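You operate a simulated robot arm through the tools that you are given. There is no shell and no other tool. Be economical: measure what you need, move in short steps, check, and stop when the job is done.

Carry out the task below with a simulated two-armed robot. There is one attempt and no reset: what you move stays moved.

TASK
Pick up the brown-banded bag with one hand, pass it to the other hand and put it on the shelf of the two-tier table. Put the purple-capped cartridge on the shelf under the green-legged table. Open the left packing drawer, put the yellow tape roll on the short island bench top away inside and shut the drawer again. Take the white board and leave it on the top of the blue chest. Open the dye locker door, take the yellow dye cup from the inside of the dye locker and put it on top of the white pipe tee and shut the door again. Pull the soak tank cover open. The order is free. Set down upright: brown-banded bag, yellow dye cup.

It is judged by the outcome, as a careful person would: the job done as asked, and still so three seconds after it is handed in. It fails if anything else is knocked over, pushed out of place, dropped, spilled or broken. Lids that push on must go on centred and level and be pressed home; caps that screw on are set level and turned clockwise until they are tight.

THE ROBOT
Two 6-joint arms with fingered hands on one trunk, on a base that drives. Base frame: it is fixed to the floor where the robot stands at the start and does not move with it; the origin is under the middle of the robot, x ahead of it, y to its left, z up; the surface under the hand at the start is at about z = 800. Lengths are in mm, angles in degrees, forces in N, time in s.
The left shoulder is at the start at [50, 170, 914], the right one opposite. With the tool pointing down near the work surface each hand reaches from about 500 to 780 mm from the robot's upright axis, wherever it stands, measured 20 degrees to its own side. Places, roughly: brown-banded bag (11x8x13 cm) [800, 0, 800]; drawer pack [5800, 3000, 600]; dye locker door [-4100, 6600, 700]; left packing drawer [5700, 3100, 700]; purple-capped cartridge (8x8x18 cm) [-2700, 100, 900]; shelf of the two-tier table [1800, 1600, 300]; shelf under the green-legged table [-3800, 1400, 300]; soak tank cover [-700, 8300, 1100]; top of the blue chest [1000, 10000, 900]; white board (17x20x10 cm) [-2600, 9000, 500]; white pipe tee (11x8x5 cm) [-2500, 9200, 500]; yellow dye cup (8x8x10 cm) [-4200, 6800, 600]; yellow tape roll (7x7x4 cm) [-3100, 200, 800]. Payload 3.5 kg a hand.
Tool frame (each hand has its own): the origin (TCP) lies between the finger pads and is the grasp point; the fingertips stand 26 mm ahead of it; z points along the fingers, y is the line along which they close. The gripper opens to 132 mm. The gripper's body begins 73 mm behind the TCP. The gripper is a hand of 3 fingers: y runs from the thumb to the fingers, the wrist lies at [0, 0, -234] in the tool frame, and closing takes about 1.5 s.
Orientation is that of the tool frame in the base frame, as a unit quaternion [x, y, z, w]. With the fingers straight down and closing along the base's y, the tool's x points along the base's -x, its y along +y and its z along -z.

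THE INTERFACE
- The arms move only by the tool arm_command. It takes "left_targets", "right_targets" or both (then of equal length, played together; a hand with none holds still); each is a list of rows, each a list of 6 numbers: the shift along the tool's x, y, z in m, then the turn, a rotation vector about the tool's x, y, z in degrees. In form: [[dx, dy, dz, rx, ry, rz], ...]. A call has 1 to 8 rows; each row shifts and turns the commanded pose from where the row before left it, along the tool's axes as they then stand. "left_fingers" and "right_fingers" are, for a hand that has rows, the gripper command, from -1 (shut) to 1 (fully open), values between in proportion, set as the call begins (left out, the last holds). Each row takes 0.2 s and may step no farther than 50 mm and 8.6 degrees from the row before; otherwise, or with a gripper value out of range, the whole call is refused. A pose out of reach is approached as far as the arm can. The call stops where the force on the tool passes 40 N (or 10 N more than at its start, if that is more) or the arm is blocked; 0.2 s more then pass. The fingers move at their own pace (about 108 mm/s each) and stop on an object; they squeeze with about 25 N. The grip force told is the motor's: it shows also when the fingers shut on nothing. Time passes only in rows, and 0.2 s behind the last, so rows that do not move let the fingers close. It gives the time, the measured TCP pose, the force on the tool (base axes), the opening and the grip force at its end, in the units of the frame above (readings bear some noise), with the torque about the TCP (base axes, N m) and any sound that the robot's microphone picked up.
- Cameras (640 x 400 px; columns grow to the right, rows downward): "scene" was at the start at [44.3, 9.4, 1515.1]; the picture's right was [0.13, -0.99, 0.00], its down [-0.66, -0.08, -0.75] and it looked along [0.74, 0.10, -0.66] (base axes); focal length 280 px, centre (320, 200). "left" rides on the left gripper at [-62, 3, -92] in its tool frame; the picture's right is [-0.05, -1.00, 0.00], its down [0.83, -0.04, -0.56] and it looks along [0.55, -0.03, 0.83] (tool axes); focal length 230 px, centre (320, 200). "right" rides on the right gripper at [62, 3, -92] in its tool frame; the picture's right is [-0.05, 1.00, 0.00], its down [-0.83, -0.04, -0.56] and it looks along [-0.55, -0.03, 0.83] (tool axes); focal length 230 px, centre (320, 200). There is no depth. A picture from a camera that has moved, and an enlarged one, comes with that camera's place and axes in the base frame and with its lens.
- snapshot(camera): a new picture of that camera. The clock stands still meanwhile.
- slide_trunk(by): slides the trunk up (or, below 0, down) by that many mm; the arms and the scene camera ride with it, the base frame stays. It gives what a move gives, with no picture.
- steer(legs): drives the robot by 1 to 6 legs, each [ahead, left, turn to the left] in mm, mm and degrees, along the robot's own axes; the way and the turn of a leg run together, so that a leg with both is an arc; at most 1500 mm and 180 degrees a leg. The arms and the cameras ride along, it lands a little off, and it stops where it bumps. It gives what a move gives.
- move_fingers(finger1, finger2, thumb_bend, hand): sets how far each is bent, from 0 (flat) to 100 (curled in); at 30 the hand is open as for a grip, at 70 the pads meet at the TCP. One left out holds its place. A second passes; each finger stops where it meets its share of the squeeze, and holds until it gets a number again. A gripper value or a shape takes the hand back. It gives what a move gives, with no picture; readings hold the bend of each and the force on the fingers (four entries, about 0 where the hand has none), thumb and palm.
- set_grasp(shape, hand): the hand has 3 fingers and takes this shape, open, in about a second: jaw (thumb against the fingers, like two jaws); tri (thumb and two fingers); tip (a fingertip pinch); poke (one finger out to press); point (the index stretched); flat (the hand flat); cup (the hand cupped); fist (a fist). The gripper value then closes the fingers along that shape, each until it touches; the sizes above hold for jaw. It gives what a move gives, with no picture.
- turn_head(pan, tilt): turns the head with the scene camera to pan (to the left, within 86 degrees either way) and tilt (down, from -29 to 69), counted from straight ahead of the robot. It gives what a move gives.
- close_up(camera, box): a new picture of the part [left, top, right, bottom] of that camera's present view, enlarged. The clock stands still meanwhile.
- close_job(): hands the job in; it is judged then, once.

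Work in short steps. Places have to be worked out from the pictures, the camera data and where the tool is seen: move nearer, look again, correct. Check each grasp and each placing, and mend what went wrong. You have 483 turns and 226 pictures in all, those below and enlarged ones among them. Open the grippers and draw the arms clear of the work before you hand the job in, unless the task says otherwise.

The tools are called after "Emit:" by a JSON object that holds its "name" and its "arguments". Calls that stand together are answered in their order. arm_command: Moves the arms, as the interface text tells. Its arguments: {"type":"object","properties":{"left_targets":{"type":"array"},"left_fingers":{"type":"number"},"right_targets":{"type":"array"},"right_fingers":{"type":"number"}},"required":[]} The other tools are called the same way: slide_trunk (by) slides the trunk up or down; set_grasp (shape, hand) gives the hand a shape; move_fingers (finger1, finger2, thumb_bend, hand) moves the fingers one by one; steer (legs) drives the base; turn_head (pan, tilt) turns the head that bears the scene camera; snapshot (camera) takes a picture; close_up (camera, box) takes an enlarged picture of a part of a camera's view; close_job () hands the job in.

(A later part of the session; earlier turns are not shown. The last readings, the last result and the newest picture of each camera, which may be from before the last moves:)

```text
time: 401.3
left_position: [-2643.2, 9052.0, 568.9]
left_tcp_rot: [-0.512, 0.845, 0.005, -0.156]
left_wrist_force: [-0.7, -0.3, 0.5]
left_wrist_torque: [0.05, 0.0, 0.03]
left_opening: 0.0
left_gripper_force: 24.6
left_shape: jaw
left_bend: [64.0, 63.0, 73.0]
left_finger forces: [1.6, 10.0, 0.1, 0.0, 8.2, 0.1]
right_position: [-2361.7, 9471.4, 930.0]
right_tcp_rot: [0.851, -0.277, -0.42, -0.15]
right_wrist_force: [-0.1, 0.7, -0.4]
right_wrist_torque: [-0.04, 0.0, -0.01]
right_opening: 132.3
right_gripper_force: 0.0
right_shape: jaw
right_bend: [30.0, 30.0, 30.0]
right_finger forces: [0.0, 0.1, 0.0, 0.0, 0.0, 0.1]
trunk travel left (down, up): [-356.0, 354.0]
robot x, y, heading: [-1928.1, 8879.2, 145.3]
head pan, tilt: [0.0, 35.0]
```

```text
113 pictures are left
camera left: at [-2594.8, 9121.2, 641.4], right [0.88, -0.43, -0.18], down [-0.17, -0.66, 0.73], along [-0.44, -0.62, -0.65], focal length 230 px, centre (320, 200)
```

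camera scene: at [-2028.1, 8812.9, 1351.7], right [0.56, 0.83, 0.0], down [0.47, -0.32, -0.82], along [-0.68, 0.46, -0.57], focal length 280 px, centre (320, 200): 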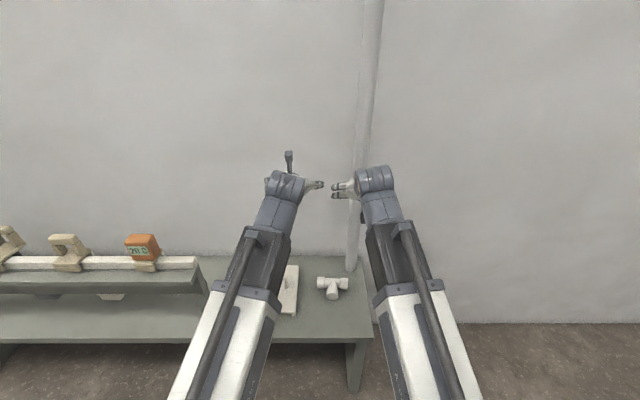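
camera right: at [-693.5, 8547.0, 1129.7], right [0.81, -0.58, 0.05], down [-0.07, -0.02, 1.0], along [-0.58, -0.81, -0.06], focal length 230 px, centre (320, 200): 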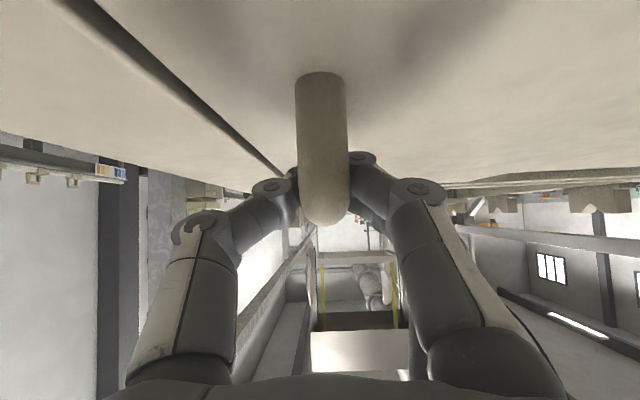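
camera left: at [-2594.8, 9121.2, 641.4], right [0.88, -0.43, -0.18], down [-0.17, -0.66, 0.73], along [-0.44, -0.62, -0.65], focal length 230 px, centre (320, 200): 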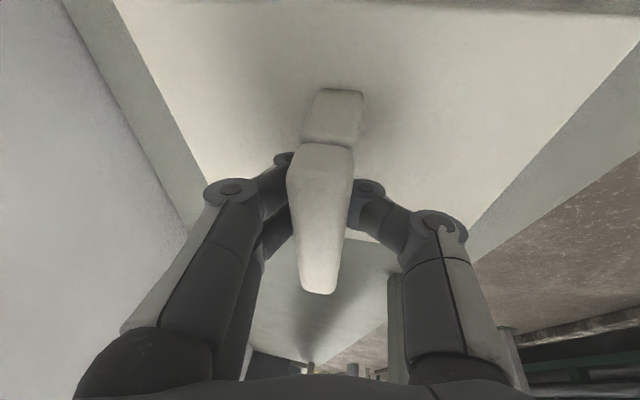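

The fingers are closed under/around the handle. I lift 60 mm with the trunk and check.

Emit:
{"name": "slide_trunk", "arguments": {"by": 60}}

Emit:
{"name": "snapshot", "arguments": {"camera": "left"}}

Emit:
{"name": "close_up", "arguments": {"camera": "scene", "box": [160, 200, 400, 350]}}

```text
time: 402.3
left_position: [-2643.3, 9050.9, 628.8]
left_tcp_rot: [-0.512, 0.845, 0.005, -0.155]
left_wrist_force: [0.4, -0.2, -3.1]
left_wrist_torque: [0.06, -0.03, 0.02]
left_opening: 0.0
left_gripper_force: 24.9
left_shape: jaw
left_bend: [64.0, 63.0, 73.0]
left_finger forces: [1.5, 10.4, 0.1, 0.0, 7.6, 0.0]
right_position: [-2362.1, 9472.1, 990.0]
right_tcp_rot: [0.851, -0.276, -0.421, -0.149]
right_wrist_force: [-0.4, -0.5, 0.7]
right_wrist_torque: [0.03, 0.04, -0.03]
right_opening: 131.8
right_gripper_force: 0.1
right_shape: jaw
right_bend: [30.0, 30.0, 30.0]
right_finger forces: [0.1, 0.0, 0.0, 0.0, 0.0, 0.0]
trunk travel left (down, up): [-416.0, 294.0]
robot x, y, heading: [-1924.6, 8879.7, 145.8]
head pan, tilt: [0.0, 35.0]
```

```text
112 pictures are left
camera left: at [-2594.9, 9121.2, 701.3], right [0.88, -0.43, -0.18], down [-0.17, -0.66, 0.73], along [-0.44, -0.62, -0.65], focal length 230 px, centre (320, 200)
```

left: 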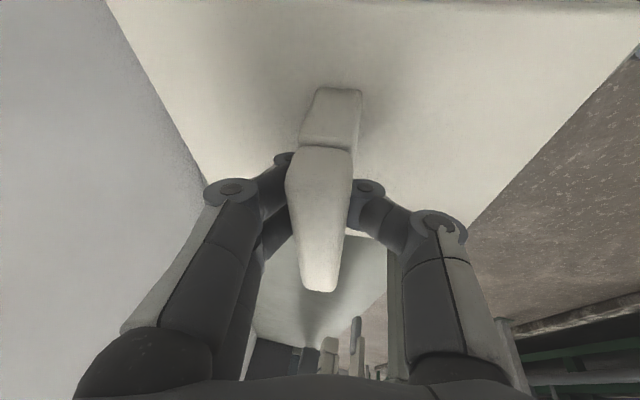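

```text
2.67 times, centred on (280, 275) of scene
camera zoom: at [-1967.1, 8903.6, 1411.6], right [0.56, 0.83, 0.0], down [0.47, -0.32, -0.82], along [-0.68, 0.46, -0.57], focal length 747 px, centre (427, 0)
```

zoom: 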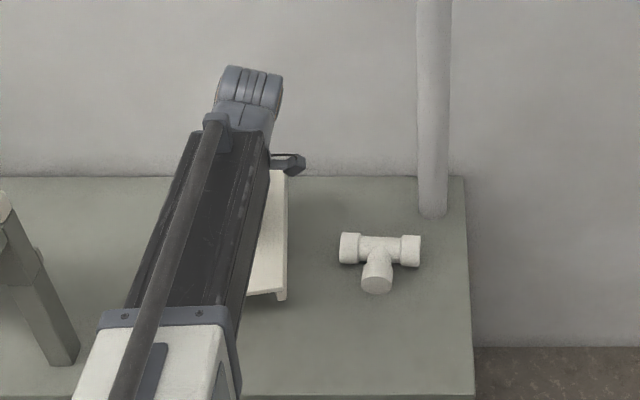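

Board lifted and level. I back away from the bench, raise the trunk fully, and plan the drive to the chest.

Emit:
{"name": "slide_trunk", "arguments": {"by": 100}}

Emit:
{"name": "steer", "arguments": {"legs": [[-350, 0, 0]]}}

Emit:
{"name": "slide_trunk", "arguments": {"by": 190}}

Emit:
{"name": "snapshot", "arguments": {"camera": "left"}}

```text
time: 403.6
left_position: [-2643.0, 9052.3, 728.3]
left_tcp_rot: [-0.511, 0.845, 0.005, -0.155]
left_wrist_force: [0.2, -0.6, -3.2]
left_wrist_torque: [0.06, -0.02, -0.04]
left_opening: 0.0
left_gripper_force: 24.8
left_shape: jaw
left_bend: [64.0, 63.0, 73.0]
left_finger forces: [1.4, 10.3, 0.0, 0.0, 7.5, 0.0]
right_position: [-2361.9, 9470.5, 1089.6]
right_tcp_rot: [0.851, -0.276, -0.421, -0.15]
right_wrist_force: [0.1, -0.4, -0.5]
right_wrist_torque: [0.0, -0.01, -0.01]
right_opening: 131.8
right_gripper_force: 0.0
right_shape: jaw
right_bend: [30.0, 30.0, 30.0]
right_finger forces: [0.0, 0.0, 0.0, 0.0, 0.0, 0.1]
trunk travel left (down, up): [-516.0, 194.0]
robot x, y, heading: [-1931.3, 8875.9, 145.9]
head pan, tilt: [0.0, 35.0]
```

```text
time: 405.9
left_position: [-2352.5, 8852.4, 729.9]
left_tcp_rot: [-0.512, 0.845, 0.005, -0.154]
left_wrist_force: [0.0, 0.1, -3.2]
left_wrist_torque: [0.01, -0.01, -0.01]
left_opening: 0.0
left_gripper_force: 25.6
left_shape: jaw
left_bend: [64.0, 63.0, 73.0]
left_finger forces: [1.3, 10.2, 0.1, 0.1, 7.3, 0.0]
right_position: [-2068.9, 9272.3, 1090.6]
right_tcp_rot: [0.851, -0.276, -0.421, -0.149]
right_wrist_force: [-0.4, -0.9, -0.7]
right_wrist_torque: [-0.04, -0.01, 0.0]
right_opening: 132.1
right_gripper_force: 0.0
right_shape: jaw
right_bend: [30.0, 30.0, 30.0]
right_finger forces: [0.0, 0.0, 0.0, 0.0, 0.0, 0.0]
trunk travel left (down, up): [-516.0, 194.0]
robot x, y, heading: [-1632.7, 8679.2, 145.7]
head pan, tilt: [0.0, 35.0]
```

```text
time: 407.9
left_position: [-2351.0, 8852.4, 917.9]
left_tcp_rot: [-0.511, 0.845, 0.005, -0.155]
left_wrist_force: [0.2, -1.3, -3.9]
left_wrist_torque: [0.02, -0.01, -0.03]
left_opening: 0.1
left_gripper_force: 25.1
left_shape: jaw
left_bend: [64.0, 63.0, 73.0]
left_finger forces: [1.4, 10.2, 0.1, 0.1, 7.2, 0.0]
right_position: [-2070.5, 9271.7, 1279.9]
right_tcp_rot: [0.851, -0.276, -0.421, -0.149]
right_wrist_force: [-0.2, 0.2, -0.4]
right_wrist_torque: [-0.02, 0.03, 0.0]
right_opening: 131.9
right_gripper_force: 0.0
right_shape: jaw
right_bend: [30.0, 30.0, 30.0]
right_finger forces: [0.1, 0.1, 0.0, 0.0, 0.0, 0.1]
trunk travel left (down, up): [-706.0, 4.0]
robot x, y, heading: [-1635.5, 8676.1, 145.8]
head pan, tilt: [0.0, 35.0]
```

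```text
110 pictures are left
camera left: at [-2303.0, 8922.2, 991.3], right [0.88, -0.43, -0.18], down [-0.17, -0.66, 0.73], along [-0.44, -0.62, -0.65], focal length 230 px, centre (320, 200)
```

left: 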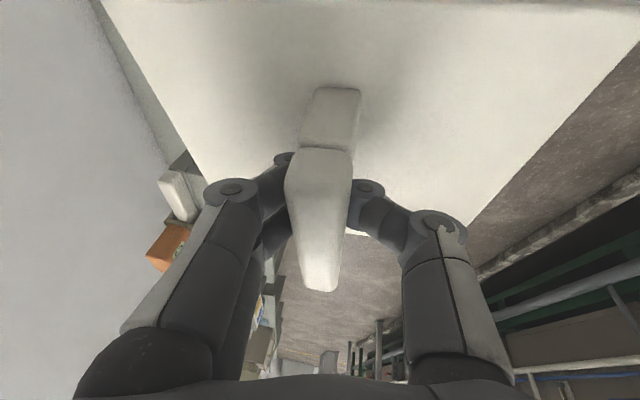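

Steady. I raise and retract the left arm a bit for clearance, then drive around to face the blue chest from a stand-off.

Emit:
{"name": "arm_command", "arguments": {"left_targets": [[0.008, -0.01, -0.029, 0, 0, 0], [0.008, -0.01, -0.029, 0, 0, 0], [0.008, -0.01, -0.029, 0, 0, 0], [0.007, -0.011, -0.028, 0, 0, 0]]}}

Emit:
{"name": "steer", "arguments": {"legs": [[0, 0, -103], [1139, 0, 0], [0, 0, -56], [1196, 0, 0], [0, 0, 67]]}}

Emit:
{"name": "turn_head", "arguments": {"pan": 0, "tilt": 30}}

Emit:
{"name": "snapshot", "arguments": {"camera": "scene"}}

```text
time: 408.9
left_position: [-2287.1, 8838.6, 1024.4]
left_tcp_rot: [-0.515, 0.843, 0.006, -0.155]
left_wrist_force: [-0.5, -0.4, -3.1]
left_wrist_torque: [0.03, 0.03, 0.0]
left_opening: 0.0
left_gripper_force: 24.8
left_shape: jaw
left_bend: [64.0, 63.0, 73.0]
left_finger forces: [1.2, 10.2, 0.1, 0.0, 6.9, 0.1]
left hand out of reach, approached as far as the arm can: row 2, 3, 4
right_position: [-2069.5, 9272.9, 1279.8]
right_tcp_rot: [0.851, -0.276, -0.421, -0.149]
right_wrist_force: [0.6, -0.3, -0.4]
right_wrist_torque: [-0.03, 0.03, -0.01]
right_opening: 131.9
right_gripper_force: 0.1
right_shape: jaw
right_bend: [30.0, 30.0, 30.0]
right_finger forces: [0.1, 0.0, 0.0, 0.0, 0.0, 0.1]
trunk travel left (down, up): [-706.0, 4.0]
robot x, y, heading: [-1633.6, 8679.2, 145.7]
head pan, tilt: [0.0, 35.0]
```

```text
time: 430.2
left_position: [558.1, 9798.3, 1023.7]
left_tcp_rot: [0.262, 0.952, 0.118, -0.103]
left_wrist_force: [0.0, 0.2, -3.8]
left_wrist_torque: [-0.02, -0.07, 0.01]
left_opening: 0.3
left_gripper_force: 25.5
left_shape: jaw
left_bend: [64.0, 63.0, 73.0]
left_finger forces: [0.6, 1.3, 0.0, 0.0, 4.5, 0.0]
right_position: [975.5, 9554.7, 1280.8]
right_tcp_rot: [-0.383, 0.809, 0.179, 0.409]
right_wrist_force: [-0.1, -0.4, 1.1]
right_wrist_torque: [-0.02, 0.01, -0.02]
right_opening: 131.7
right_gripper_force: 0.0
right_shape: jaw
right_bend: [30.0, 30.0, 30.0]
right_finger forces: [0.1, 0.1, 0.0, 0.0, 0.0, 0.0]
trunk travel left (down, up): [-706.0, 4.0]
robot x, y, heading: [356.5, 9159.4, 52.4]
head pan, tilt: [0.0, 35.0]
```

```text
time: 430.8
left_position: [558.6, 9799.4, 1023.6]
left_tcp_rot: [0.262, 0.952, 0.117, -0.103]
left_wrist_force: [0.0, -0.8, -3.1]
left_wrist_torque: [0.02, -0.03, 0.0]
left_opening: 0.0
left_gripper_force: 25.2
left_shape: jaw
left_bend: [64.0, 63.0, 73.0]
left_finger forces: [0.7, 1.4, 0.0, 0.1, 4.6, 0.0]
right_position: [976.2, 9555.7, 1279.7]
right_tcp_rot: [-0.382, 0.809, 0.179, 0.409]
right_wrist_force: [0.3, -1.0, 0.1]
right_wrist_torque: [0.0, -0.01, 0.01]
right_opening: 132.0
right_gripper_force: 0.0
right_shape: jaw
right_bend: [30.0, 30.0, 30.0]
right_finger forces: [0.0, 0.0, 0.1, 0.0, 0.0, 0.0]
trunk travel left (down, up): [-706.0, 4.0]
robot x, y, heading: [355.9, 9157.4, 52.3]
head pan, tilt: [0.0, 30.0]
```

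```text
109 pictures are left
camera scene: at [388.8, 9196.6, 1709.4], right [0.79, -0.61, 0.0], down [-0.31, -0.4, -0.87], along [0.53, 0.68, -0.5], focal length 280 px, centre (320, 200)
```

scene: 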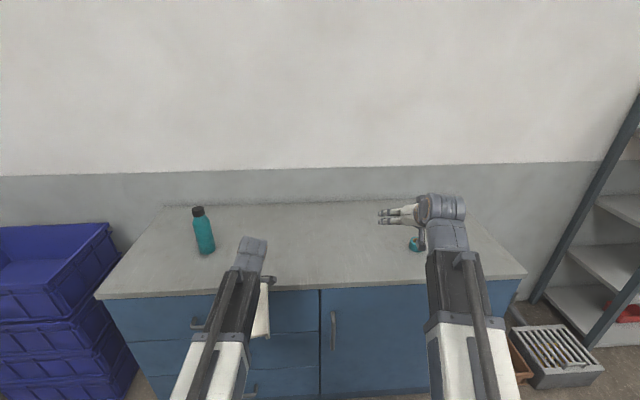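

I check the board's hold in the left camera.

Emit:
{"name": "snapshot", "arguments": {"camera": "left"}}

Emit:
{"name": "close_up", "arguments": {"camera": "scene", "box": [140, 180, 440, 360]}}

```text
108 pictures are left
camera left: at [624.0, 9747.4, 1096.3], right [-0.48, -0.86, -0.18], down [-0.65, 0.2, 0.73], along [-0.59, 0.47, -0.65], focal length 230 px, centre (320, 200)
```

left: 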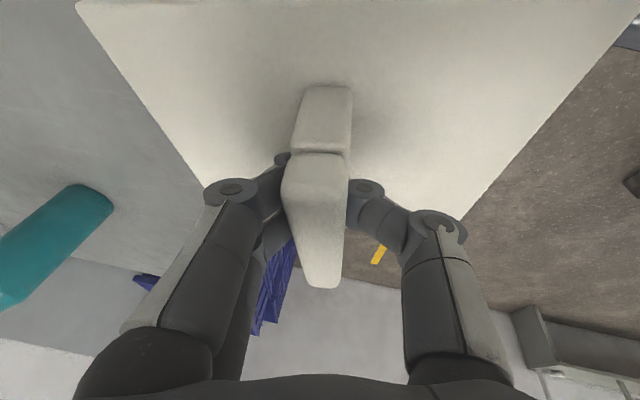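

```text
2.13 times, centred on (290, 270) of scene
camera zoom: at [388.8, 9196.6, 1709.4], right [0.79, -0.61, 0.0], down [-0.31, -0.4, -0.87], along [0.53, 0.68, -0.5], focal length 597 px, centre (384, 51)
```

zoom: 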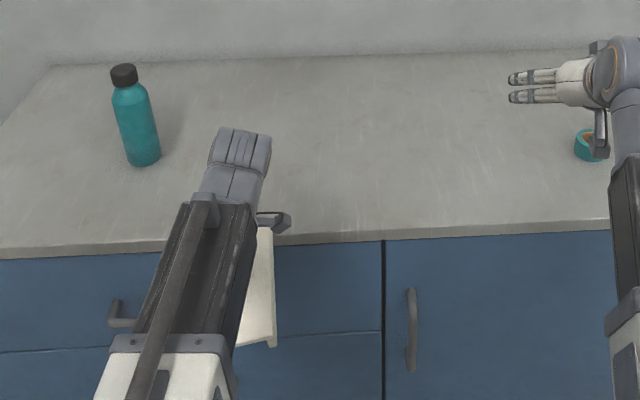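

Board hold is steady. I square up, shift right 120 mm (between bottle and tape roll) and advance over the chest.

Emit:
{"name": "steer", "arguments": {"legs": [[0, 0, 3.4], [0, -120, 0], [300, 0, 0]]}}

Emit:
{"name": "snapshot", "arguments": {"camera": "scene"}}

```text
time: 434.1
left_position: [786.4, 9989.3, 1024.2]
left_tcp_rot: [0.234, 0.96, 0.114, -0.106]
left_wrist_force: [-0.3, -0.2, -3.9]
left_wrist_torque: [-0.04, -0.02, 0.0]
left_opening: 0.1
left_gripper_force: 24.9
left_shape: jaw
left_bend: [64.0, 63.0, 73.0]
left_finger forces: [1.0, 1.6, 0.0, 0.1, 4.6, 0.1]
right_position: [1219.0, 9769.9, 1279.5]
right_tcp_rot: [-0.406, 0.797, 0.191, 0.404]
right_wrist_force: [0.9, -1.1, -0.3]
right_wrist_torque: [0.0, 0.02, -0.01]
right_opening: 131.9
right_gripper_force: 0.1
right_shape: jaw
right_bend: [30.0, 30.0, 30.0]
right_finger forces: [0.0, 0.1, 0.0, 0.0, 0.0, 0.0]
trunk travel left (down, up): [-706.0, 4.0]
robot x, y, heading: [623.2, 9339.9, 55.6]
head pan, tilt: [0.0, 30.0]
```

```text
106 pictures are left
camera scene: at [653.7, 9378.4, 1709.4], right [0.82, -0.57, 0.0], down [-0.28, -0.41, -0.87], along [0.49, 0.71, -0.5], focal length 280 px, centre (320, 200)
```

scene: 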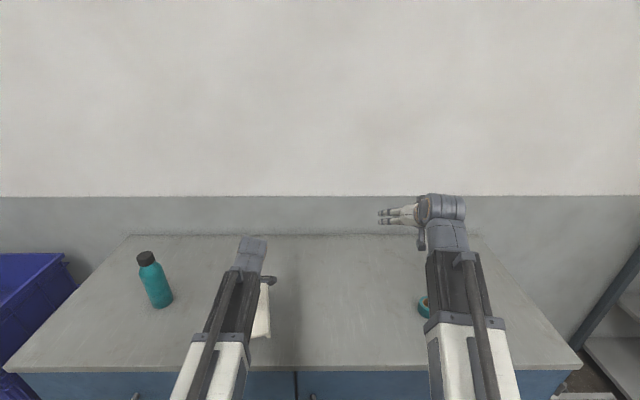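

TCP is ~137 mm past the edge; I go 70 mm further and lower with the trunk.

Emit:
{"name": "steer", "arguments": {"legs": [[70, 0, 0]]}}

Emit:
{"name": "slide_trunk", "arguments": {"by": -40}}

Emit:
{"name": "snapshot", "arguments": {"camera": "scene"}}

Emit:
{"name": "snapshot", "arguments": {"camera": "left"}}

```text
time: 435.1
left_position: [827.1, 10046.4, 1023.2]
left_tcp_rot: [0.233, 0.96, 0.113, -0.106]
left_wrist_force: [0.8, 1.0, -3.1]
left_wrist_torque: [-0.05, -0.02, 0.0]
left_opening: 0.0
left_gripper_force: 25.3
left_shape: jaw
left_bend: [64.0, 63.0, 73.0]
left_finger forces: [0.8, 1.7, 0.1, 0.0, 4.5, 0.0]
right_position: [1260.0, 9828.4, 1278.1]
right_tcp_rot: [-0.406, 0.797, 0.191, 0.404]
right_wrist_force: [0.6, 0.0, -0.3]
right_wrist_torque: [-0.01, -0.05, 0.0]
right_opening: 132.0
right_gripper_force: 0.1
right_shape: jaw
right_bend: [30.0, 30.0, 30.0]
right_finger forces: [0.1, 0.1, 0.0, 0.1, 0.0, 0.0]
trunk travel left (down, up): [-706.0, 4.0]
robot x, y, heading: [660.2, 9396.4, 55.5]
head pan, tilt: [0.0, 30.0]
```

```text
time: 436.0
left_position: [825.8, 10045.8, 984.7]
left_tcp_rot: [0.234, 0.96, 0.114, -0.107]
left_wrist_force: [-0.4, 0.2, -3.2]
left_wrist_torque: [-0.02, -0.02, -0.02]
left_opening: 0.0
left_gripper_force: 25.0
left_shape: jaw
left_bend: [64.0, 63.0, 72.0]
left_finger forces: [0.3, 1.2, 0.1, 0.0, 2.0, 0.1]
right_position: [1258.1, 9827.1, 1239.9]
right_tcp_rot: [-0.406, 0.797, 0.192, 0.403]
right_wrist_force: [-0.4, 1.0, 0.8]
right_wrist_torque: [0.01, -0.02, -0.01]
right_opening: 132.0
right_gripper_force: 0.0
right_shape: jaw
right_bend: [30.0, 30.0, 30.0]
right_finger forces: [0.0, 0.0, 0.0, 0.0, 0.0, 0.0]
trunk travel left (down, up): [-666.0, 44.0]
robot x, y, heading: [666.0, 9392.0, 55.4]
head pan, tilt: [0.0, 30.0]
```

```text
105 pictures are left
camera scene: at [692.5, 9435.0, 1669.4], right [0.82, -0.57, 0.0], down [-0.28, -0.41, -0.87], along [0.49, 0.71, -0.5], focal length 280 px, centre (320, 200)
```

scene: 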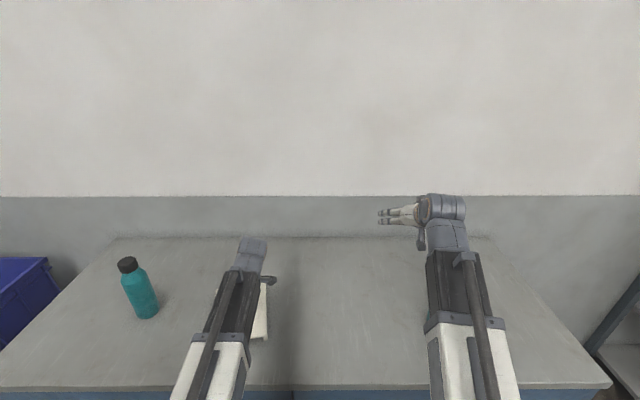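

```text
104 pictures are left
camera left: at [895.4, 9998.6, 1056.3], right [-0.43, -0.89, -0.18], down [-0.66, 0.17, 0.73], along [-0.62, 0.43, -0.65], focal length 230 px, centre (320, 200)
```

left: 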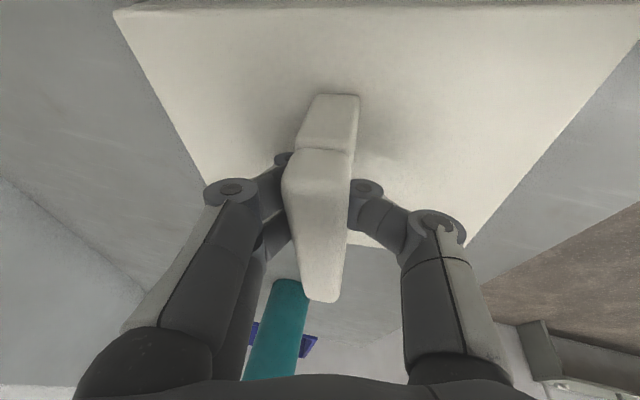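

Lowering further in small trunk steps, watching for the weight to come off.

Emit:
{"name": "slide_trunk", "arguments": {"by": -15}}

Emit:
{"name": "slide_trunk", "arguments": {"by": -8}}

Emit:
{"name": "slide_trunk", "arguments": {"by": -6}}

Emit:
{"name": "slide_trunk", "arguments": {"by": -5}}

```text
time: 436.6
left_position: [827.9, 10048.5, 976.7]
left_tcp_rot: [0.232, 0.959, 0.122, -0.105]
left_wrist_force: [1.2, 0.9, 18.2]
left_wrist_torque: [-0.2, -0.15, 0.02]
left_opening: 0.0
left_gripper_force: 25.2
left_shape: jaw
left_bend: [70.0, 63.0, 72.0]
left_finger forces: [29.7, 0.0, 0.1, 0.0, 0.0, 0.0]
right_position: [1259.1, 9825.5, 1226.6]
right_tcp_rot: [-0.405, 0.797, 0.192, 0.404]
right_wrist_force: [0.4, -0.3, 0.3]
right_wrist_torque: [0.0, -0.01, -0.01]
right_opening: 132.1
right_gripper_force: 0.2
right_shape: jaw
right_bend: [30.0, 30.0, 30.0]
right_finger forces: [0.1, 0.0, 0.0, 0.0, 0.0, 0.0]
trunk travel left (down, up): [-652.0, 58.0]
robot x, y, heading: [660.9, 9397.1, 55.9]
head pan, tilt: [0.0, 30.0]
stopped: the force on the tool passed its limit at 43 N (the readings are from after the stop); the commanded pose is now the measured one
```

```text
time: 437.0
left_position: [828.5, 10050.3, 975.6]
left_tcp_rot: [0.232, 0.958, 0.127, -0.106]
left_wrist_force: [2.3, -1.1, 19.4]
left_wrist_torque: [-0.27, -0.11, 0.02]
left_opening: 0.0
left_gripper_force: 24.8
left_shape: jaw
left_bend: [71.0, 63.0, 72.0]
left_finger forces: [31.4, 0.0, 0.0, 0.0, 0.1, 0.0]
right_position: [1258.0, 9825.8, 1223.1]
right_tcp_rot: [-0.406, 0.797, 0.192, 0.404]
right_wrist_force: [-0.8, 1.4, 0.0]
right_wrist_torque: [-0.03, -0.01, -0.04]
right_opening: 131.9
right_gripper_force: 0.1
right_shape: jaw
right_bend: [30.0, 30.0, 30.0]
right_finger forces: [0.0, 0.1, 0.1, 0.0, 0.0, 0.1]
trunk travel left (down, up): [-647.0, 63.0]
robot x, y, heading: [659.5, 9393.1, 55.7]
head pan, tilt: [0.0, 30.0]
stopped: the force on the tool passed its limit at 45 N (the readings are from after the stop); the commanded pose is now the measured one
```

```text
time: 437.4
left_position: [827.8, 10051.8, 976.0]
left_tcp_rot: [0.232, 0.958, 0.13, -0.105]
left_wrist_force: [0.5, -2.1, 19.9]
left_wrist_torque: [-0.3, -0.15, -0.03]
left_opening: 0.0
left_gripper_force: 25.2
left_shape: jaw
left_bend: [71.0, 63.0, 73.0]
left_finger forces: [31.5, 0.1, 0.1, 0.0, 0.0, 0.0]
right_position: [1257.8, 9826.2, 1218.0]
right_tcp_rot: [-0.406, 0.797, 0.192, 0.404]
right_wrist_force: [0.2, 0.6, 0.3]
right_wrist_torque: [0.0, 0.0, 0.01]
right_opening: 132.1
right_gripper_force: 0.0
right_shape: jaw
right_bend: [30.0, 30.0, 30.0]
right_finger forces: [0.1, 0.0, 0.1, 0.0, 0.0, 0.0]
trunk travel left (down, up): [-643.0, 67.0]
robot x, y, heading: [667.6, 9395.9, 55.6]
head pan, tilt: [0.0, 30.0]
stopped: the force on the tool passed its limit at 44 N (the readings are from after the stop); the commanded pose is now the measured one
```

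```text
time: 437.8
left_position: [828.9, 10052.2, 974.0]
left_tcp_rot: [0.231, 0.958, 0.135, -0.105]
left_wrist_force: [0.4, -2.4, 20.5]
left_wrist_torque: [-0.31, -0.09, 0.02]
left_opening: 0.2
left_gripper_force: 25.2
left_shape: jaw
left_bend: [71.0, 64.0, 73.0]
left_finger forces: [35.2, 0.0, 0.0, 0.0, 0.0, 0.0]
right_position: [1258.6, 9826.0, 1214.3]
right_tcp_rot: [-0.404, 0.797, 0.192, 0.405]
right_wrist_force: [0.1, -0.9, 0.2]
right_wrist_torque: [-0.01, 0.02, 0.0]
right_opening: 132.0
right_gripper_force: 0.0
right_shape: jaw
right_bend: [30.0, 30.0, 30.0]
right_finger forces: [0.1, 0.0, 0.0, 0.0, 0.1, 0.0]
trunk travel left (down, up): [-640.0, 70.0]
robot x, y, heading: [665.4, 9394.8, 55.3]
head pan, tilt: [0.0, 30.0]
stopped: the force on the tool passed its limit at 44 N (the readings are from after the stop); the commanded pose is now the measured one
```

Board is down (contact at ~977). I relieve the pressure by raising 8 mm, then open.

Emit:
{"name": "slide_trunk", "arguments": {"by": 8}}

Emit:
{"name": "arm_command", "arguments": {"left_targets": [[0, 0, 0, 0, 0, 0], [0, 0, 0, 0, 0, 0], [0, 0, 0, 0, 0, 0], [0, 0, 0, 0, 0, 0]], "left_fingers": 1}}

Emit:
{"name": "snapshot", "arguments": {"camera": "left"}}

```text
time: 438.4
left_position: [828.6, 10054.3, 978.4]
left_tcp_rot: [0.232, 0.958, 0.132, -0.106]
left_wrist_force: [-0.6, 0.1, -3.3]
left_wrist_torque: [0.06, -0.04, 0.0]
left_opening: 0.2
left_gripper_force: 25.2
left_shape: jaw
left_bend: [67.0, 63.0, 73.0]
left_finger forces: [0.0, 0.0, 0.1, 0.0, 2.5, 0.1]
right_position: [1258.7, 9825.9, 1222.5]
right_tcp_rot: [-0.405, 0.797, 0.192, 0.404]
right_wrist_force: [0.8, 0.0, 0.5]
right_wrist_torque: [-0.02, 0.0, 0.02]
right_opening: 132.0
right_gripper_force: 0.0
right_shape: jaw
right_bend: [30.0, 30.0, 30.0]
right_finger forces: [0.0, 0.1, 0.0, 0.0, 0.0, 0.0]
trunk travel left (down, up): [-648.0, 62.0]
robot x, y, heading: [662.3, 9393.0, 55.7]
head pan, tilt: [0.0, 30.0]
```

```text
time: 439.1
left_position: [829.8, 10058.4, 990.6]
left_tcp_rot: [0.231, 0.956, 0.144, -0.107]
left_wrist_force: [4.7, 11.0, 44.5]
left_wrist_torque: [-0.89, 0.77, -0.04]
left_opening: 127.9
left_gripper_force: 0.0
left_shape: jaw
left_bend: [30.0, 30.0, 43.0]
left_finger forces: [0.1, 0.0, 0.0, 0.1, 45.0, 0.1]
right_position: [1258.6, 9825.8, 1224.7]
right_tcp_rot: [-0.405, 0.797, 0.193, 0.405]
right_wrist_force: [0.8, 0.1, 0.5]
right_wrist_torque: [-0.02, -0.03, -0.02]
right_opening: 132.0
right_gripper_force: 0.1
right_shape: jaw
right_bend: [30.0, 30.0, 30.0]
right_finger forces: [0.1, 0.0, 0.0, 0.0, 0.1, 0.1]
trunk travel left (down, up): [-648.0, 62.0]
robot x, y, heading: [662.4, 9394.4, 55.4]
head pan, tilt: [0.0, 30.0]
stopped in row 3 (left hand): the force on the tool passed its limit at 48 N (the readings are from after the stop); the commanded pose is now the measured one
```

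```text
103 pictures are left
camera left: at [898.1, 10006.1, 1061.3], right [-0.43, -0.87, -0.24], down [-0.67, 0.13, 0.73], along [-0.61, 0.47, -0.64], focal length 230 px, centre (320, 200)
```

left: 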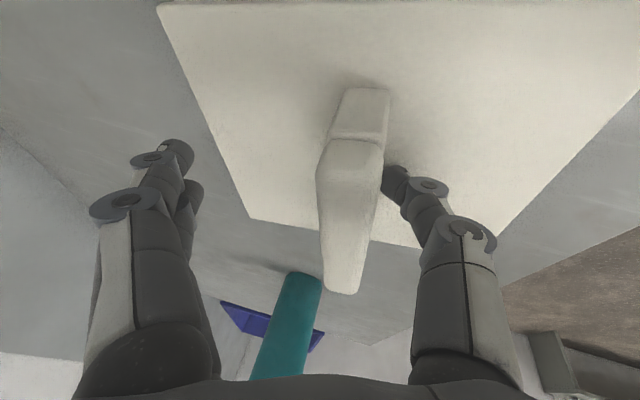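

The thumb presses the plate while opening; I raise the hand gently along its axis.

Emit:
{"name": "arm_command", "arguments": {"left_targets": [[0, 0, -0.01, 0, 0, 0], [0, 0, -0.01, 0, 0, 0], [0, 0, 0, 0, 0, 0]]}}

Emit:
{"name": "snapshot", "arguments": {"camera": "left"}}

```text
time: 439.9
left_position: [831.8, 10049.3, 1002.5]
left_tcp_rot: [0.232, 0.957, 0.137, -0.106]
left_wrist_force: [0.7, 0.1, -0.2]
left_wrist_torque: [-0.01, 0.0, -0.02]
left_opening: 132.0
left_gripper_force: 0.1
left_shape: jaw
left_bend: [30.0, 30.0, 30.0]
left_finger forces: [0.0, 0.1, 0.0, 0.1, 0.1, 0.0]
right_position: [1257.6, 9828.0, 1223.2]
right_tcp_rot: [-0.405, 0.798, 0.192, 0.403]
right_wrist_force: [-0.5, -0.3, 0.1]
right_wrist_torque: [0.02, -0.01, 0.03]
right_opening: 132.0
right_gripper_force: 0.2
right_shape: jaw
right_bend: [30.0, 30.0, 30.0]
right_finger forces: [0.1, 0.0, 0.0, 0.0, 0.0, 0.0]
trunk travel left (down, up): [-648.0, 62.0]
robot x, y, heading: [661.3, 9395.8, 55.5]
head pan, tilt: [0.0, 30.0]
```

```text
102 pictures are left
camera left: at [900.0, 9999.0, 1073.4], right [-0.43, -0.88, -0.23], down [-0.67, 0.13, 0.73], along [-0.61, 0.46, -0.64], focal length 230 px, centre (320, 200)
```

left: 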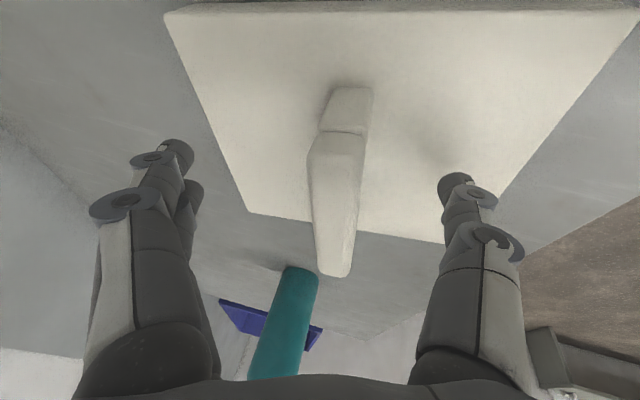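

Fingers are free. I raise the trunk and back away, then view the board.

Emit:
{"name": "arm_command", "arguments": {"left_targets": [[0, 0, -0.02, 0, 0, 0], [0, 0, -0.02, 0, 0, 0]]}}

Emit:
{"name": "slide_trunk", "arguments": {"by": 60}}

Emit:
{"name": "steer", "arguments": {"legs": [[-450, 0, 0]]}}

Emit:
{"name": "snapshot", "arguments": {"camera": "scene"}}

```text
time: 440.5
left_position: [837.0, 10036.8, 1041.2]
left_tcp_rot: [0.231, 0.957, 0.137, -0.107]
left_wrist_force: [0.0, 0.8, 0.6]
left_wrist_torque: [-0.02, 0.01, 0.0]
left_opening: 132.0
left_gripper_force: 0.0
left_shape: jaw
left_bend: [30.0, 30.0, 30.0]
left_finger forces: [0.0, 0.0, 0.0, 0.0, 0.0, 0.1]
right_position: [1258.0, 9827.4, 1221.6]
right_tcp_rot: [-0.406, 0.797, 0.192, 0.403]
right_wrist_force: [-0.2, -0.2, -1.0]
right_wrist_torque: [-0.03, -0.03, 0.01]
right_opening: 131.5
right_gripper_force: 0.0
right_shape: jaw
right_bend: [30.0, 30.0, 30.0]
right_finger forces: [0.0, 0.0, 0.1, 0.1, 0.0, 0.1]
trunk travel left (down, up): [-648.0, 62.0]
robot x, y, heading: [662.3, 9392.4, 55.6]
head pan, tilt: [0.0, 30.0]
```

```text
time: 441.5
left_position: [838.7, 10036.7, 1100.3]
left_tcp_rot: [0.231, 0.957, 0.137, -0.106]
left_wrist_force: [0.2, 0.3, 0.4]
left_wrist_torque: [0.0, 0.0, 0.02]
left_opening: 132.2
left_gripper_force: 0.1
left_shape: jaw
left_bend: [30.0, 30.0, 30.0]
left_finger forces: [0.0, 0.0, 0.0, 0.0, 0.0, 0.0]
right_position: [1259.0, 9826.6, 1281.2]
right_tcp_rot: [-0.406, 0.797, 0.193, 0.404]
right_wrist_force: [-0.5, 0.7, -0.2]
right_wrist_torque: [-0.02, 0.02, -0.02]
right_opening: 132.1
right_gripper_force: 0.1
right_shape: jaw
right_bend: [30.0, 30.0, 30.0]
right_finger forces: [0.0, 0.0, 0.0, 0.0, 0.1, 0.0]
trunk travel left (down, up): [-708.0, 2.0]
robot x, y, heading: [664.2, 9393.7, 55.4]
head pan, tilt: [0.0, 30.0]
```

```text
time: 444.2
left_position: [580.8, 9666.1, 1101.2]
left_tcp_rot: [0.231, 0.957, 0.138, -0.106]
left_wrist_force: [0.0, 0.5, -0.4]
left_wrist_torque: [0.03, -0.03, 0.0]
left_opening: 131.5
left_gripper_force: 0.0
left_shape: jaw
left_bend: [30.0, 30.0, 30.0]
left_finger forces: [0.0, 0.0, 0.0, 0.0, 0.1, 0.1]
right_position: [1002.5, 9455.3, 1282.4]
right_tcp_rot: [-0.406, 0.797, 0.193, 0.404]
right_wrist_force: [0.5, 0.8, -0.4]
right_wrist_torque: [0.01, 0.0, 0.02]
right_opening: 131.8
right_gripper_force: 0.0
right_shape: jaw
right_bend: [30.0, 30.0, 30.0]
right_finger forces: [0.0, 0.1, 0.0, 0.0, 0.0, 0.0]
trunk travel left (down, up): [-708.0, 2.0]
robot x, y, heading: [406.9, 9020.4, 55.7]
head pan, tilt: [0.0, 30.0]
```

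```text
101 pictures are left
camera scene: at [437.1, 9061.8, 1711.0], right [0.83, -0.56, 0.0], down [-0.28, -0.41, -0.87], along [0.49, 0.72, -0.5], focal length 280 px, centre (320, 200)
```

scene: 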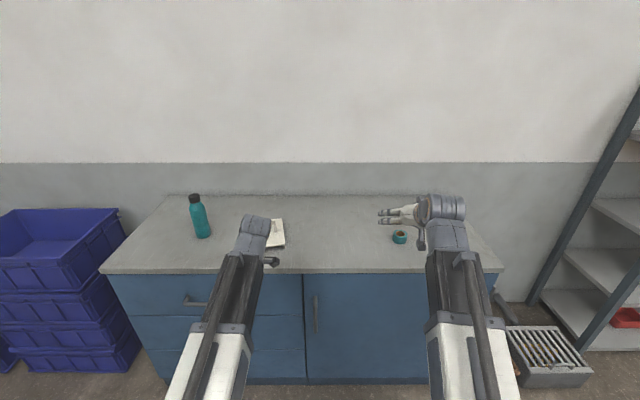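

The board rests flat on the chest. Now I return the left hand to neutral yaw and drive back into the wall-bench aisle toward the dye locker.

Emit:
{"name": "arm_command", "arguments": {"left_targets": [[0, 0, 0, 0, 0, -8.2], [0, 0, 0, 0, 0, -8.2], [0, 0, 0, 0, 0, -8.2], [0, 0, 0, 0, 0, -8.2], [0, 0, 0, 0, 0, -8.2], [0, 0, 0, 0, 0, -8.2], [0, 0, 0, 0, 0, -8.2], [0, 0, 0, 0, 0, -8.2]]}}

Emit:
{"name": "arm_command", "arguments": {"left_targets": [[0, 0, 0, 0, 0, -8.2], [0, 0, 0, 0, 0, -8.2], [0, 0, 0, 0, 0, -8.2], [0, 0, 0, 0, 0, 0]]}}

Emit:
{"name": "steer", "arguments": {"legs": [[0, 0, 113.8], [1050, 0, 0], [1016, 0, 0], [0, 0, 66.7], [700, 0, 0]]}}

Emit:
{"name": "turn_head", "arguments": {"pan": 0, "tilt": 15}}

Emit:
{"name": "snapshot", "arguments": {"camera": "scene"}}

```text
time: 446.0
left_position: [582.3, 9665.3, 1100.4]
left_tcp_rot: [-0.326, 0.929, 0.173, -0.015]
left_wrist_force: [0.5, 0.0, -1.2]
left_wrist_torque: [0.02, 0.0, -0.02]
left_opening: 131.9
left_gripper_force: 0.1
left_shape: jaw
left_bend: [30.0, 30.0, 30.0]
left_finger forces: [0.0, 0.0, 0.0, 0.0, 0.0, 0.1]
right_position: [1002.2, 9456.0, 1283.0]
right_tcp_rot: [-0.405, 0.797, 0.192, 0.404]
right_wrist_force: [0.1, 0.0, 0.9]
right_wrist_torque: [0.0, 0.0, -0.02]
right_opening: 131.9
right_gripper_force: 0.1
right_shape: jaw
right_bend: [30.0, 30.0, 30.0]
right_finger forces: [0.1, 0.0, 0.1, 0.1, 0.0, 0.0]
trunk travel left (down, up): [-708.0, 2.0]
robot x, y, heading: [406.5, 9020.0, 55.6]
head pan, tilt: [0.0, 30.0]
```

```text
time: 447.0
left_position: [581.7, 9665.3, 1101.0]
left_tcp_rot: [-0.517, 0.839, 0.172, 0.023]
left_wrist_force: [0.1, -0.4, -0.4]
left_wrist_torque: [-0.01, -0.03, -0.02]
left_opening: 131.7
left_gripper_force: 0.1
left_shape: jaw
left_bend: [30.0, 30.0, 30.0]
left_finger forces: [0.0, 0.0, 0.0, 0.0, 0.0, 0.1]
right_position: [1001.7, 9456.5, 1282.7]
right_tcp_rot: [-0.406, 0.797, 0.193, 0.404]
right_wrist_force: [0.4, -0.2, 0.0]
right_wrist_torque: [0.01, 0.01, 0.0]
right_opening: 131.8
right_gripper_force: 0.1
right_shape: jaw
right_bend: [30.0, 30.0, 30.0]
right_finger forces: [0.0, 0.1, 0.0, 0.1, 0.1, 0.0]
trunk travel left (down, up): [-708.0, 2.0]
robot x, y, heading: [406.8, 9023.4, 55.6]
head pan, tilt: [0.0, 30.0]
```

```text
time: 468.3
left_position: [-2180.0, 8180.0, 1100.1]
left_tcp_rot: [0.84, 0.515, -0.022, 0.172]
left_wrist_force: [-0.4, 0.4, -1.0]
left_wrist_torque: [0.0, 0.01, 0.02]
left_opening: 132.0
left_gripper_force: 0.0
left_shape: jaw
left_bend: [30.0, 30.0, 30.0]
left_finger forces: [0.1, 0.0, 0.0, 0.0, 0.1, 0.0]
right_position: [-2601.8, 8389.3, 1281.0]
right_tcp_rot: [0.797, 0.405, -0.404, 0.192]
right_wrist_force: [-0.8, 0.3, 0.1]
right_wrist_torque: [0.02, -0.03, 0.01]
right_opening: 131.8
right_gripper_force: 0.0
right_shape: jaw
right_bend: [30.0, 30.0, 30.0]
right_finger forces: [0.0, 0.1, 0.0, 0.0, 0.1, 0.1]
trunk travel left (down, up): [-708.0, 2.0]
robot x, y, heading: [-2003.1, 8823.4, -124.3]
head pan, tilt: [0.0, 30.0]
```

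```text
time: 469.1
left_position: [-2180.5, 8178.8, 1100.6]
left_tcp_rot: [0.84, 0.515, -0.022, 0.171]
left_wrist_force: [0.0, 0.6, -0.6]
left_wrist_torque: [-0.01, 0.0, -0.01]
left_opening: 131.9
left_gripper_force: 0.1
left_shape: jaw
left_bend: [30.0, 30.0, 30.0]
left_finger forces: [0.0, 0.0, 0.0, 0.0, 0.1, 0.0]
right_position: [-2600.3, 8390.7, 1281.1]
right_tcp_rot: [0.797, 0.406, -0.403, 0.193]
right_wrist_force: [-0.2, 1.0, -0.2]
right_wrist_torque: [0.02, 0.01, 0.03]
right_opening: 131.7
right_gripper_force: 0.1
right_shape: jaw
right_bend: [30.0, 30.0, 30.0]
right_finger forces: [0.0, 0.0, 0.0, 0.0, 0.0, 0.0]
trunk travel left (down, up): [-708.0, 2.0]
robot x, y, heading: [-2008.0, 8822.4, -124.7]
head pan, tilt: [0.0, 15.0]
```

```text
100 pictures are left
camera scene: at [-2035.1, 8776.9, 1735.0], right [-0.82, 0.57, 0.0], down [0.15, 0.21, -0.97], along [-0.55, -0.8, -0.26], focal length 280 px, centre (320, 200)
```

scene: 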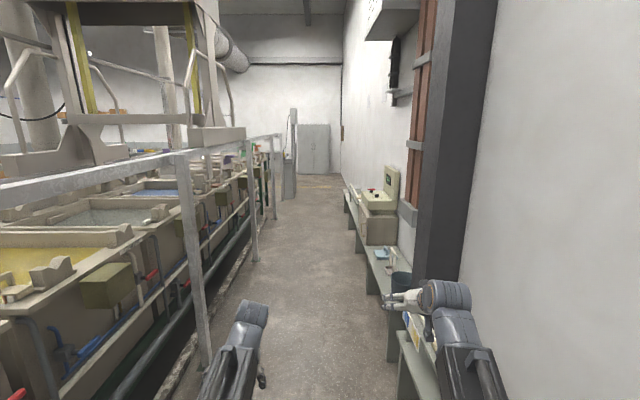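

The corridor is clear; the beige cabinet ahead right should be the dye locker. I drive along and face the wall near it.

Emit:
{"name": "steer", "arguments": {"legs": [[1400, 100, 0], [1000, 150, 0]]}}

Emit:
{"name": "turn_head", "arguments": {"pan": -45, "tilt": 35}}

Emit:
{"name": "snapshot", "arguments": {"camera": "scene"}}

```text
time: 480.9
left_position: [-3294.3, 6039.7, 1101.0]
left_tcp_rot: [0.835, 0.523, -0.02, 0.173]
left_wrist_force: [0.2, -0.8, -0.9]
left_wrist_torque: [-0.01, -0.04, -0.02]
left_opening: 131.9
left_gripper_force: 0.0
left_shape: jaw
left_bend: [30.0, 30.0, 30.0]
left_finger forces: [0.0, 0.0, 0.0, 0.0, 0.0, 0.0]
right_position: [-3719.0, 6240.8, 1281.7]
right_tcp_rot: [0.794, 0.413, -0.402, 0.196]
right_wrist_force: [-0.9, 0.0, 0.6]
right_wrist_torque: [0.01, 0.02, 0.01]
right_opening: 132.0
right_gripper_force: 0.1
right_shape: jaw
right_bend: [30.0, 30.0, 30.0]
right_finger forces: [0.0, 0.0, 0.1, 0.1, 0.1, 0.1]
trunk travel left (down, up): [-708.0, 2.0]
robot x, y, heading: [-3134.2, 6685.4, -123.6]
head pan, tilt: [0.0, 15.0]
```

```text
time: 482.0
left_position: [-3294.8, 6039.3, 1100.6]
left_tcp_rot: [0.835, 0.523, -0.021, 0.173]
left_wrist_force: [0.2, 0.4, 1.1]
left_wrist_torque: [0.02, 0.01, 0.01]
left_opening: 132.0
left_gripper_force: 0.0
left_shape: jaw
left_bend: [30.0, 30.0, 30.0]
left_finger forces: [0.0, 0.0, 0.0, 0.0, 0.0, 0.1]
right_position: [-3719.1, 6243.1, 1282.3]
right_tcp_rot: [0.794, 0.412, -0.402, 0.195]
right_wrist_force: [0.4, -0.1, -0.3]
right_wrist_torque: [0.02, 0.03, 0.04]
right_opening: 132.1
right_gripper_force: 0.1
right_shape: jaw
right_bend: [30.0, 30.0, 30.0]
right_finger forces: [0.0, 0.0, 0.1, 0.0, 0.0, 0.0]
trunk travel left (down, up): [-708.0, 2.0]
robot x, y, heading: [-3131.3, 6686.8, -123.3]
head pan, tilt: [-45.0, 35.0]
```

```text
99 pictures are left
camera scene: at [-3195.3, 6700.0, 1703.1], right [-0.2, 0.98, 0.0], down [0.56, 0.12, -0.82], along [-0.8, -0.17, -0.57], focal length 280 px, centre (320, 200)
```

scene: 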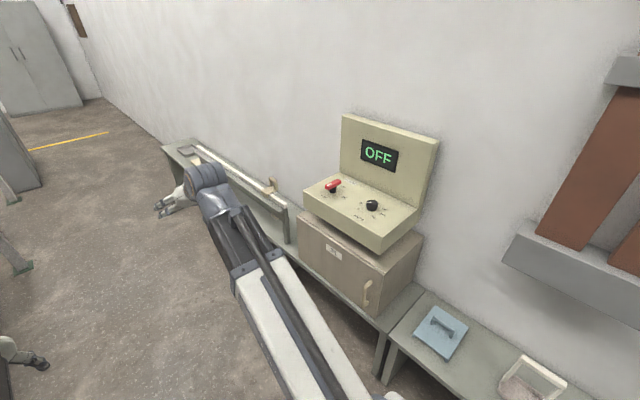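

The dye locker (beige, handle on its right side, hinge left) is here; the handle is about (-3972, 6761, 703). I step away from the wall and turn to face it, then lower the trunk.

Emit:
{"name": "steer", "arguments": {"legs": [[0, 150, 0], [0, 0, -90]]}}

Emit:
{"name": "slide_trunk", "arguments": {"by": -330}}

Emit:
{"name": "turn_head", "arguments": {"pan": 10, "tilt": 25}}

Emit:
{"name": "snapshot", "arguments": {"camera": "scene"}}

```text
time: 487.2
left_position: [-3652.0, 6771.4, 1101.5]
left_tcp_rot: [0.959, -0.224, -0.137, 0.106]
left_wrist_force: [0.6, -0.5, 0.0]
left_wrist_torque: [0.04, -0.01, 0.02]
left_opening: 131.8
left_gripper_force: 0.1
left_shape: jaw
left_bend: [30.0, 30.0, 30.0]
left_finger forces: [0.1, 0.1, 0.0, 0.0, 0.0, 0.1]
right_position: [-3447.0, 7194.0, 1281.9]
right_tcp_rot: [0.852, -0.273, -0.422, -0.148]
right_wrist_force: [-0.6, 0.7, -1.5]
right_wrist_torque: [-0.02, -0.05, 0.0]
right_opening: 131.7
right_gripper_force: 0.0
right_shape: jaw
right_bend: [30.0, 30.0, 30.0]
right_finger forces: [0.0, 0.0, 0.0, 0.1, 0.0, 0.1]
trunk travel left (down, up): [-708.0, 2.0]
robot x, y, heading: [-3010.8, 6603.0, 145.9]
head pan, tilt: [-45.0, 35.0]
```

```text
time: 490.5
left_position: [-3651.8, 6770.7, 771.6]
left_tcp_rot: [0.959, -0.226, -0.137, 0.107]
left_wrist_force: [-0.4, 0.0, 0.1]
left_wrist_torque: [0.02, 0.02, -0.01]
left_opening: 131.9
left_gripper_force: 0.0
left_shape: jaw
left_bend: [30.0, 30.0, 30.0]
left_finger forces: [0.0, 0.1, 0.0, 0.0, 0.1, 0.0]
right_position: [-3445.1, 7194.6, 951.4]
right_tcp_rot: [0.852, -0.272, -0.422, -0.147]
right_wrist_force: [0.0, -0.7, -0.1]
right_wrist_torque: [-0.02, -0.02, 0.0]
right_opening: 131.8
right_gripper_force: 0.1
right_shape: jaw
right_bend: [30.0, 30.0, 30.0]
right_finger forces: [0.0, 0.0, 0.0, 0.0, 0.0, 0.0]
trunk travel left (down, up): [-378.0, 332.0]
robot x, y, heading: [-3005.9, 6602.8, 146.0]
head pan, tilt: [-45.0, 35.0]
```

```text
time: 491.7
left_position: [-3652.2, 6771.3, 771.8]
left_tcp_rot: [0.959, -0.225, -0.137, 0.106]
left_wrist_force: [-0.1, 0.8, -0.3]
left_wrist_torque: [0.04, 0.03, 0.01]
left_opening: 131.9
left_gripper_force: 0.0
left_shape: jaw
left_bend: [30.0, 30.0, 30.0]
left_finger forces: [0.0, 0.0, 0.0, 0.0, 0.0, 0.1]
right_position: [-3446.9, 7193.4, 951.7]
right_tcp_rot: [0.852, -0.273, -0.423, -0.147]
right_wrist_force: [-0.8, -0.8, -0.7]
right_wrist_torque: [-0.01, -0.03, 0.0]
right_opening: 131.9
right_gripper_force: 0.1
right_shape: jaw
right_bend: [30.0, 30.0, 30.0]
right_finger forces: [0.0, 0.0, 0.0, 0.1, 0.0, 0.0]
trunk travel left (down, up): [-378.0, 332.0]
robot x, y, heading: [-3008.7, 6599.8, 146.1]
head pan, tilt: [10.0, 25.0]
```

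```text
98 pictures are left
camera scene: at [-3057.6, 6617.3, 1388.9], right [0.41, 0.91, 0.0], down [0.39, -0.17, -0.91], along [-0.83, 0.37, -0.42], focal length 280 px, centre (320, 200)
```

scene: 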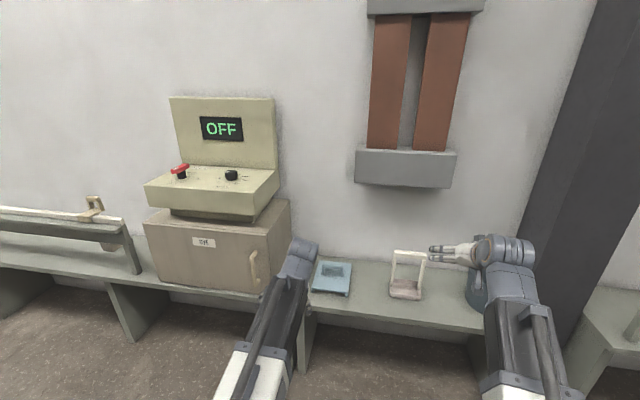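

Handle at ~881 ahead, 412 left. I bring the left hand to point horizontally forward (closing sideways) and shift the robot left 260 mm.

Emit:
{"name": "arm_command", "arguments": {"left_targets": [[0, 0, 0, 8.5, 0, 0], [0, 0, 0, 8.5, 0, 0], [-0.015, 0, 0, 0, -8, 0], [-0.015, 0, 0, 0, -8, 0], [-0.015, 0, 0.005, 0, -8, 0], [-0.01, 0, 0.01, 0, -8, 0], [-0.01, 0, 0.01, 0, -8, 0], [0, 0, 0.01, 0, -8, 0]]}}

Emit:
{"name": "arm_command", "arguments": {"left_targets": [[0, 0, 0, 0, -8, 0], [0, 0, 0, 0, -8, 0], [0, 0, 0, 0, -8, 0], [0, 0, 0, 0, -8, 0]]}}

Emit:
{"name": "steer", "arguments": {"legs": [[0, 250, 0]]}}

Emit:
{"name": "snapshot", "arguments": {"camera": "left"}}

Emit:
{"name": "snapshot", "arguments": {"camera": "scene"}}

```text
time: 493.5
left_position: [-3720.8, 6810.0, 774.6]
left_tcp_rot: [0.821, -0.245, -0.516, -0.004]
left_wrist_force: [0.4, -0.3, 0.6]
left_wrist_torque: [0.01, -0.02, 0.03]
left_opening: 131.7
left_gripper_force: 0.0
left_shape: jaw
left_bend: [30.0, 30.0, 30.0]
left_finger forces: [0.0, 0.0, 0.1, 0.0, 0.0, 0.1]
left hand out of reach, approached as far as the arm can: row 1, 2
right_position: [-3446.9, 7193.9, 952.3]
right_tcp_rot: [0.852, -0.272, -0.422, -0.147]
right_wrist_force: [0.6, -0.4, -0.2]
right_wrist_torque: [0.0, -0.02, 0.02]
right_opening: 132.0
right_gripper_force: 0.0
right_shape: jaw
right_bend: [30.0, 30.0, 30.0]
right_finger forces: [0.0, 0.0, 0.0, 0.0, 0.0, 0.1]
trunk travel left (down, up): [-378.0, 332.0]
robot x, y, heading: [-3011.7, 6601.7, 146.0]
head pan, tilt: [10.0, 25.0]
```

```text
time: 494.5
left_position: [-3726.9, 6801.3, 775.1]
left_tcp_rot: [0.7, -0.227, -0.676, -0.039]
left_wrist_force: [0.5, -0.1, 0.9]
left_wrist_torque: [-0.01, 0.03, 0.02]
left_opening: 132.1
left_gripper_force: 0.1
left_shape: jaw
left_bend: [30.0, 30.0, 30.0]
left_finger forces: [0.1, 0.0, 0.0, 0.1, 0.0, 0.0]
left hand out of reach, approached as far as the arm can: row 3, 4
right_position: [-3445.5, 7193.9, 952.7]
right_tcp_rot: [0.851, -0.273, -0.423, -0.148]
right_wrist_force: [0.7, 0.0, 0.4]
right_wrist_torque: [-0.02, 0.02, 0.01]
right_opening: 132.0
right_gripper_force: 0.1
right_shape: jaw
right_bend: [30.0, 30.0, 30.0]
right_finger forces: [0.1, 0.0, 0.0, 0.1, 0.1, 0.0]
trunk travel left (down, up): [-378.0, 332.0]
robot x, y, heading: [-3008.1, 6599.1, 146.1]
head pan, tilt: [10.0, 25.0]
```

```text
time: 496.3
left_position: [-3865.2, 6593.4, 777.3]
left_tcp_rot: [0.699, -0.228, -0.676, -0.039]
left_wrist_force: [-0.3, 0.3, 0.6]
left_wrist_torque: [0.0, -0.02, -0.02]
left_opening: 132.0
left_gripper_force: 0.0
left_shape: jaw
left_bend: [30.0, 30.0, 30.0]
left_finger forces: [0.1, 0.0, 0.0, 0.0, 0.1, 0.0]
right_position: [-3586.5, 6987.2, 952.0]
right_tcp_rot: [0.852, -0.272, -0.423, -0.147]
right_wrist_force: [0.5, -0.5, 0.3]
right_wrist_torque: [0.02, 0.0, -0.02]
right_opening: 132.2
right_gripper_force: 0.1
right_shape: jaw
right_bend: [30.0, 30.0, 30.0]
right_finger forces: [0.1, 0.0, 0.0, 0.1, 0.0, 0.0]
trunk travel left (down, up): [-378.0, 332.0]
robot x, y, heading: [-3148.0, 6398.3, 146.5]
head pan, tilt: [10.0, 25.0]
```

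```text
97 pictures are left
camera left: at [-3779.4, 6574.3, 843.3], right [0.37, 0.91, -0.2], down [0.52, -0.38, -0.77], along [-0.77, 0.18, -0.61], focal length 230 px, centre (320, 200)
```

left: 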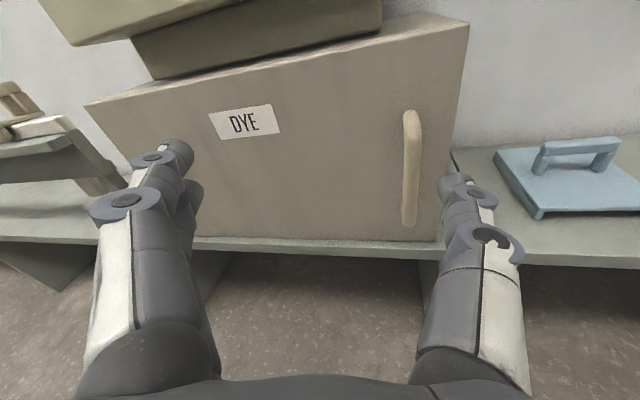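

```text
96 pictures are left
camera scene: at [-3195.9, 6410.6, 1388.9], right [0.4, 0.92, 0.0], down [0.39, -0.17, -0.91], along [-0.83, 0.36, -0.42], focal length 280 px, centre (320, 200)
```

scene: 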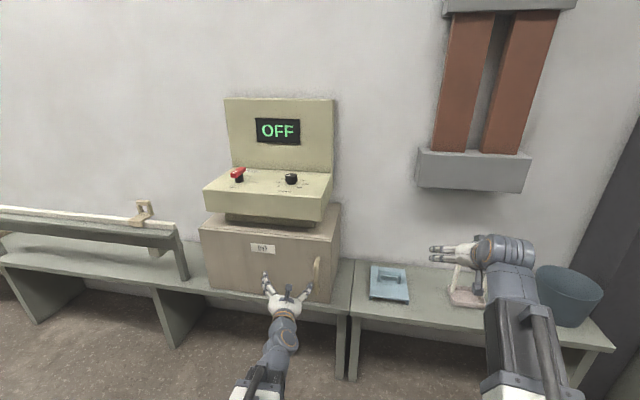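

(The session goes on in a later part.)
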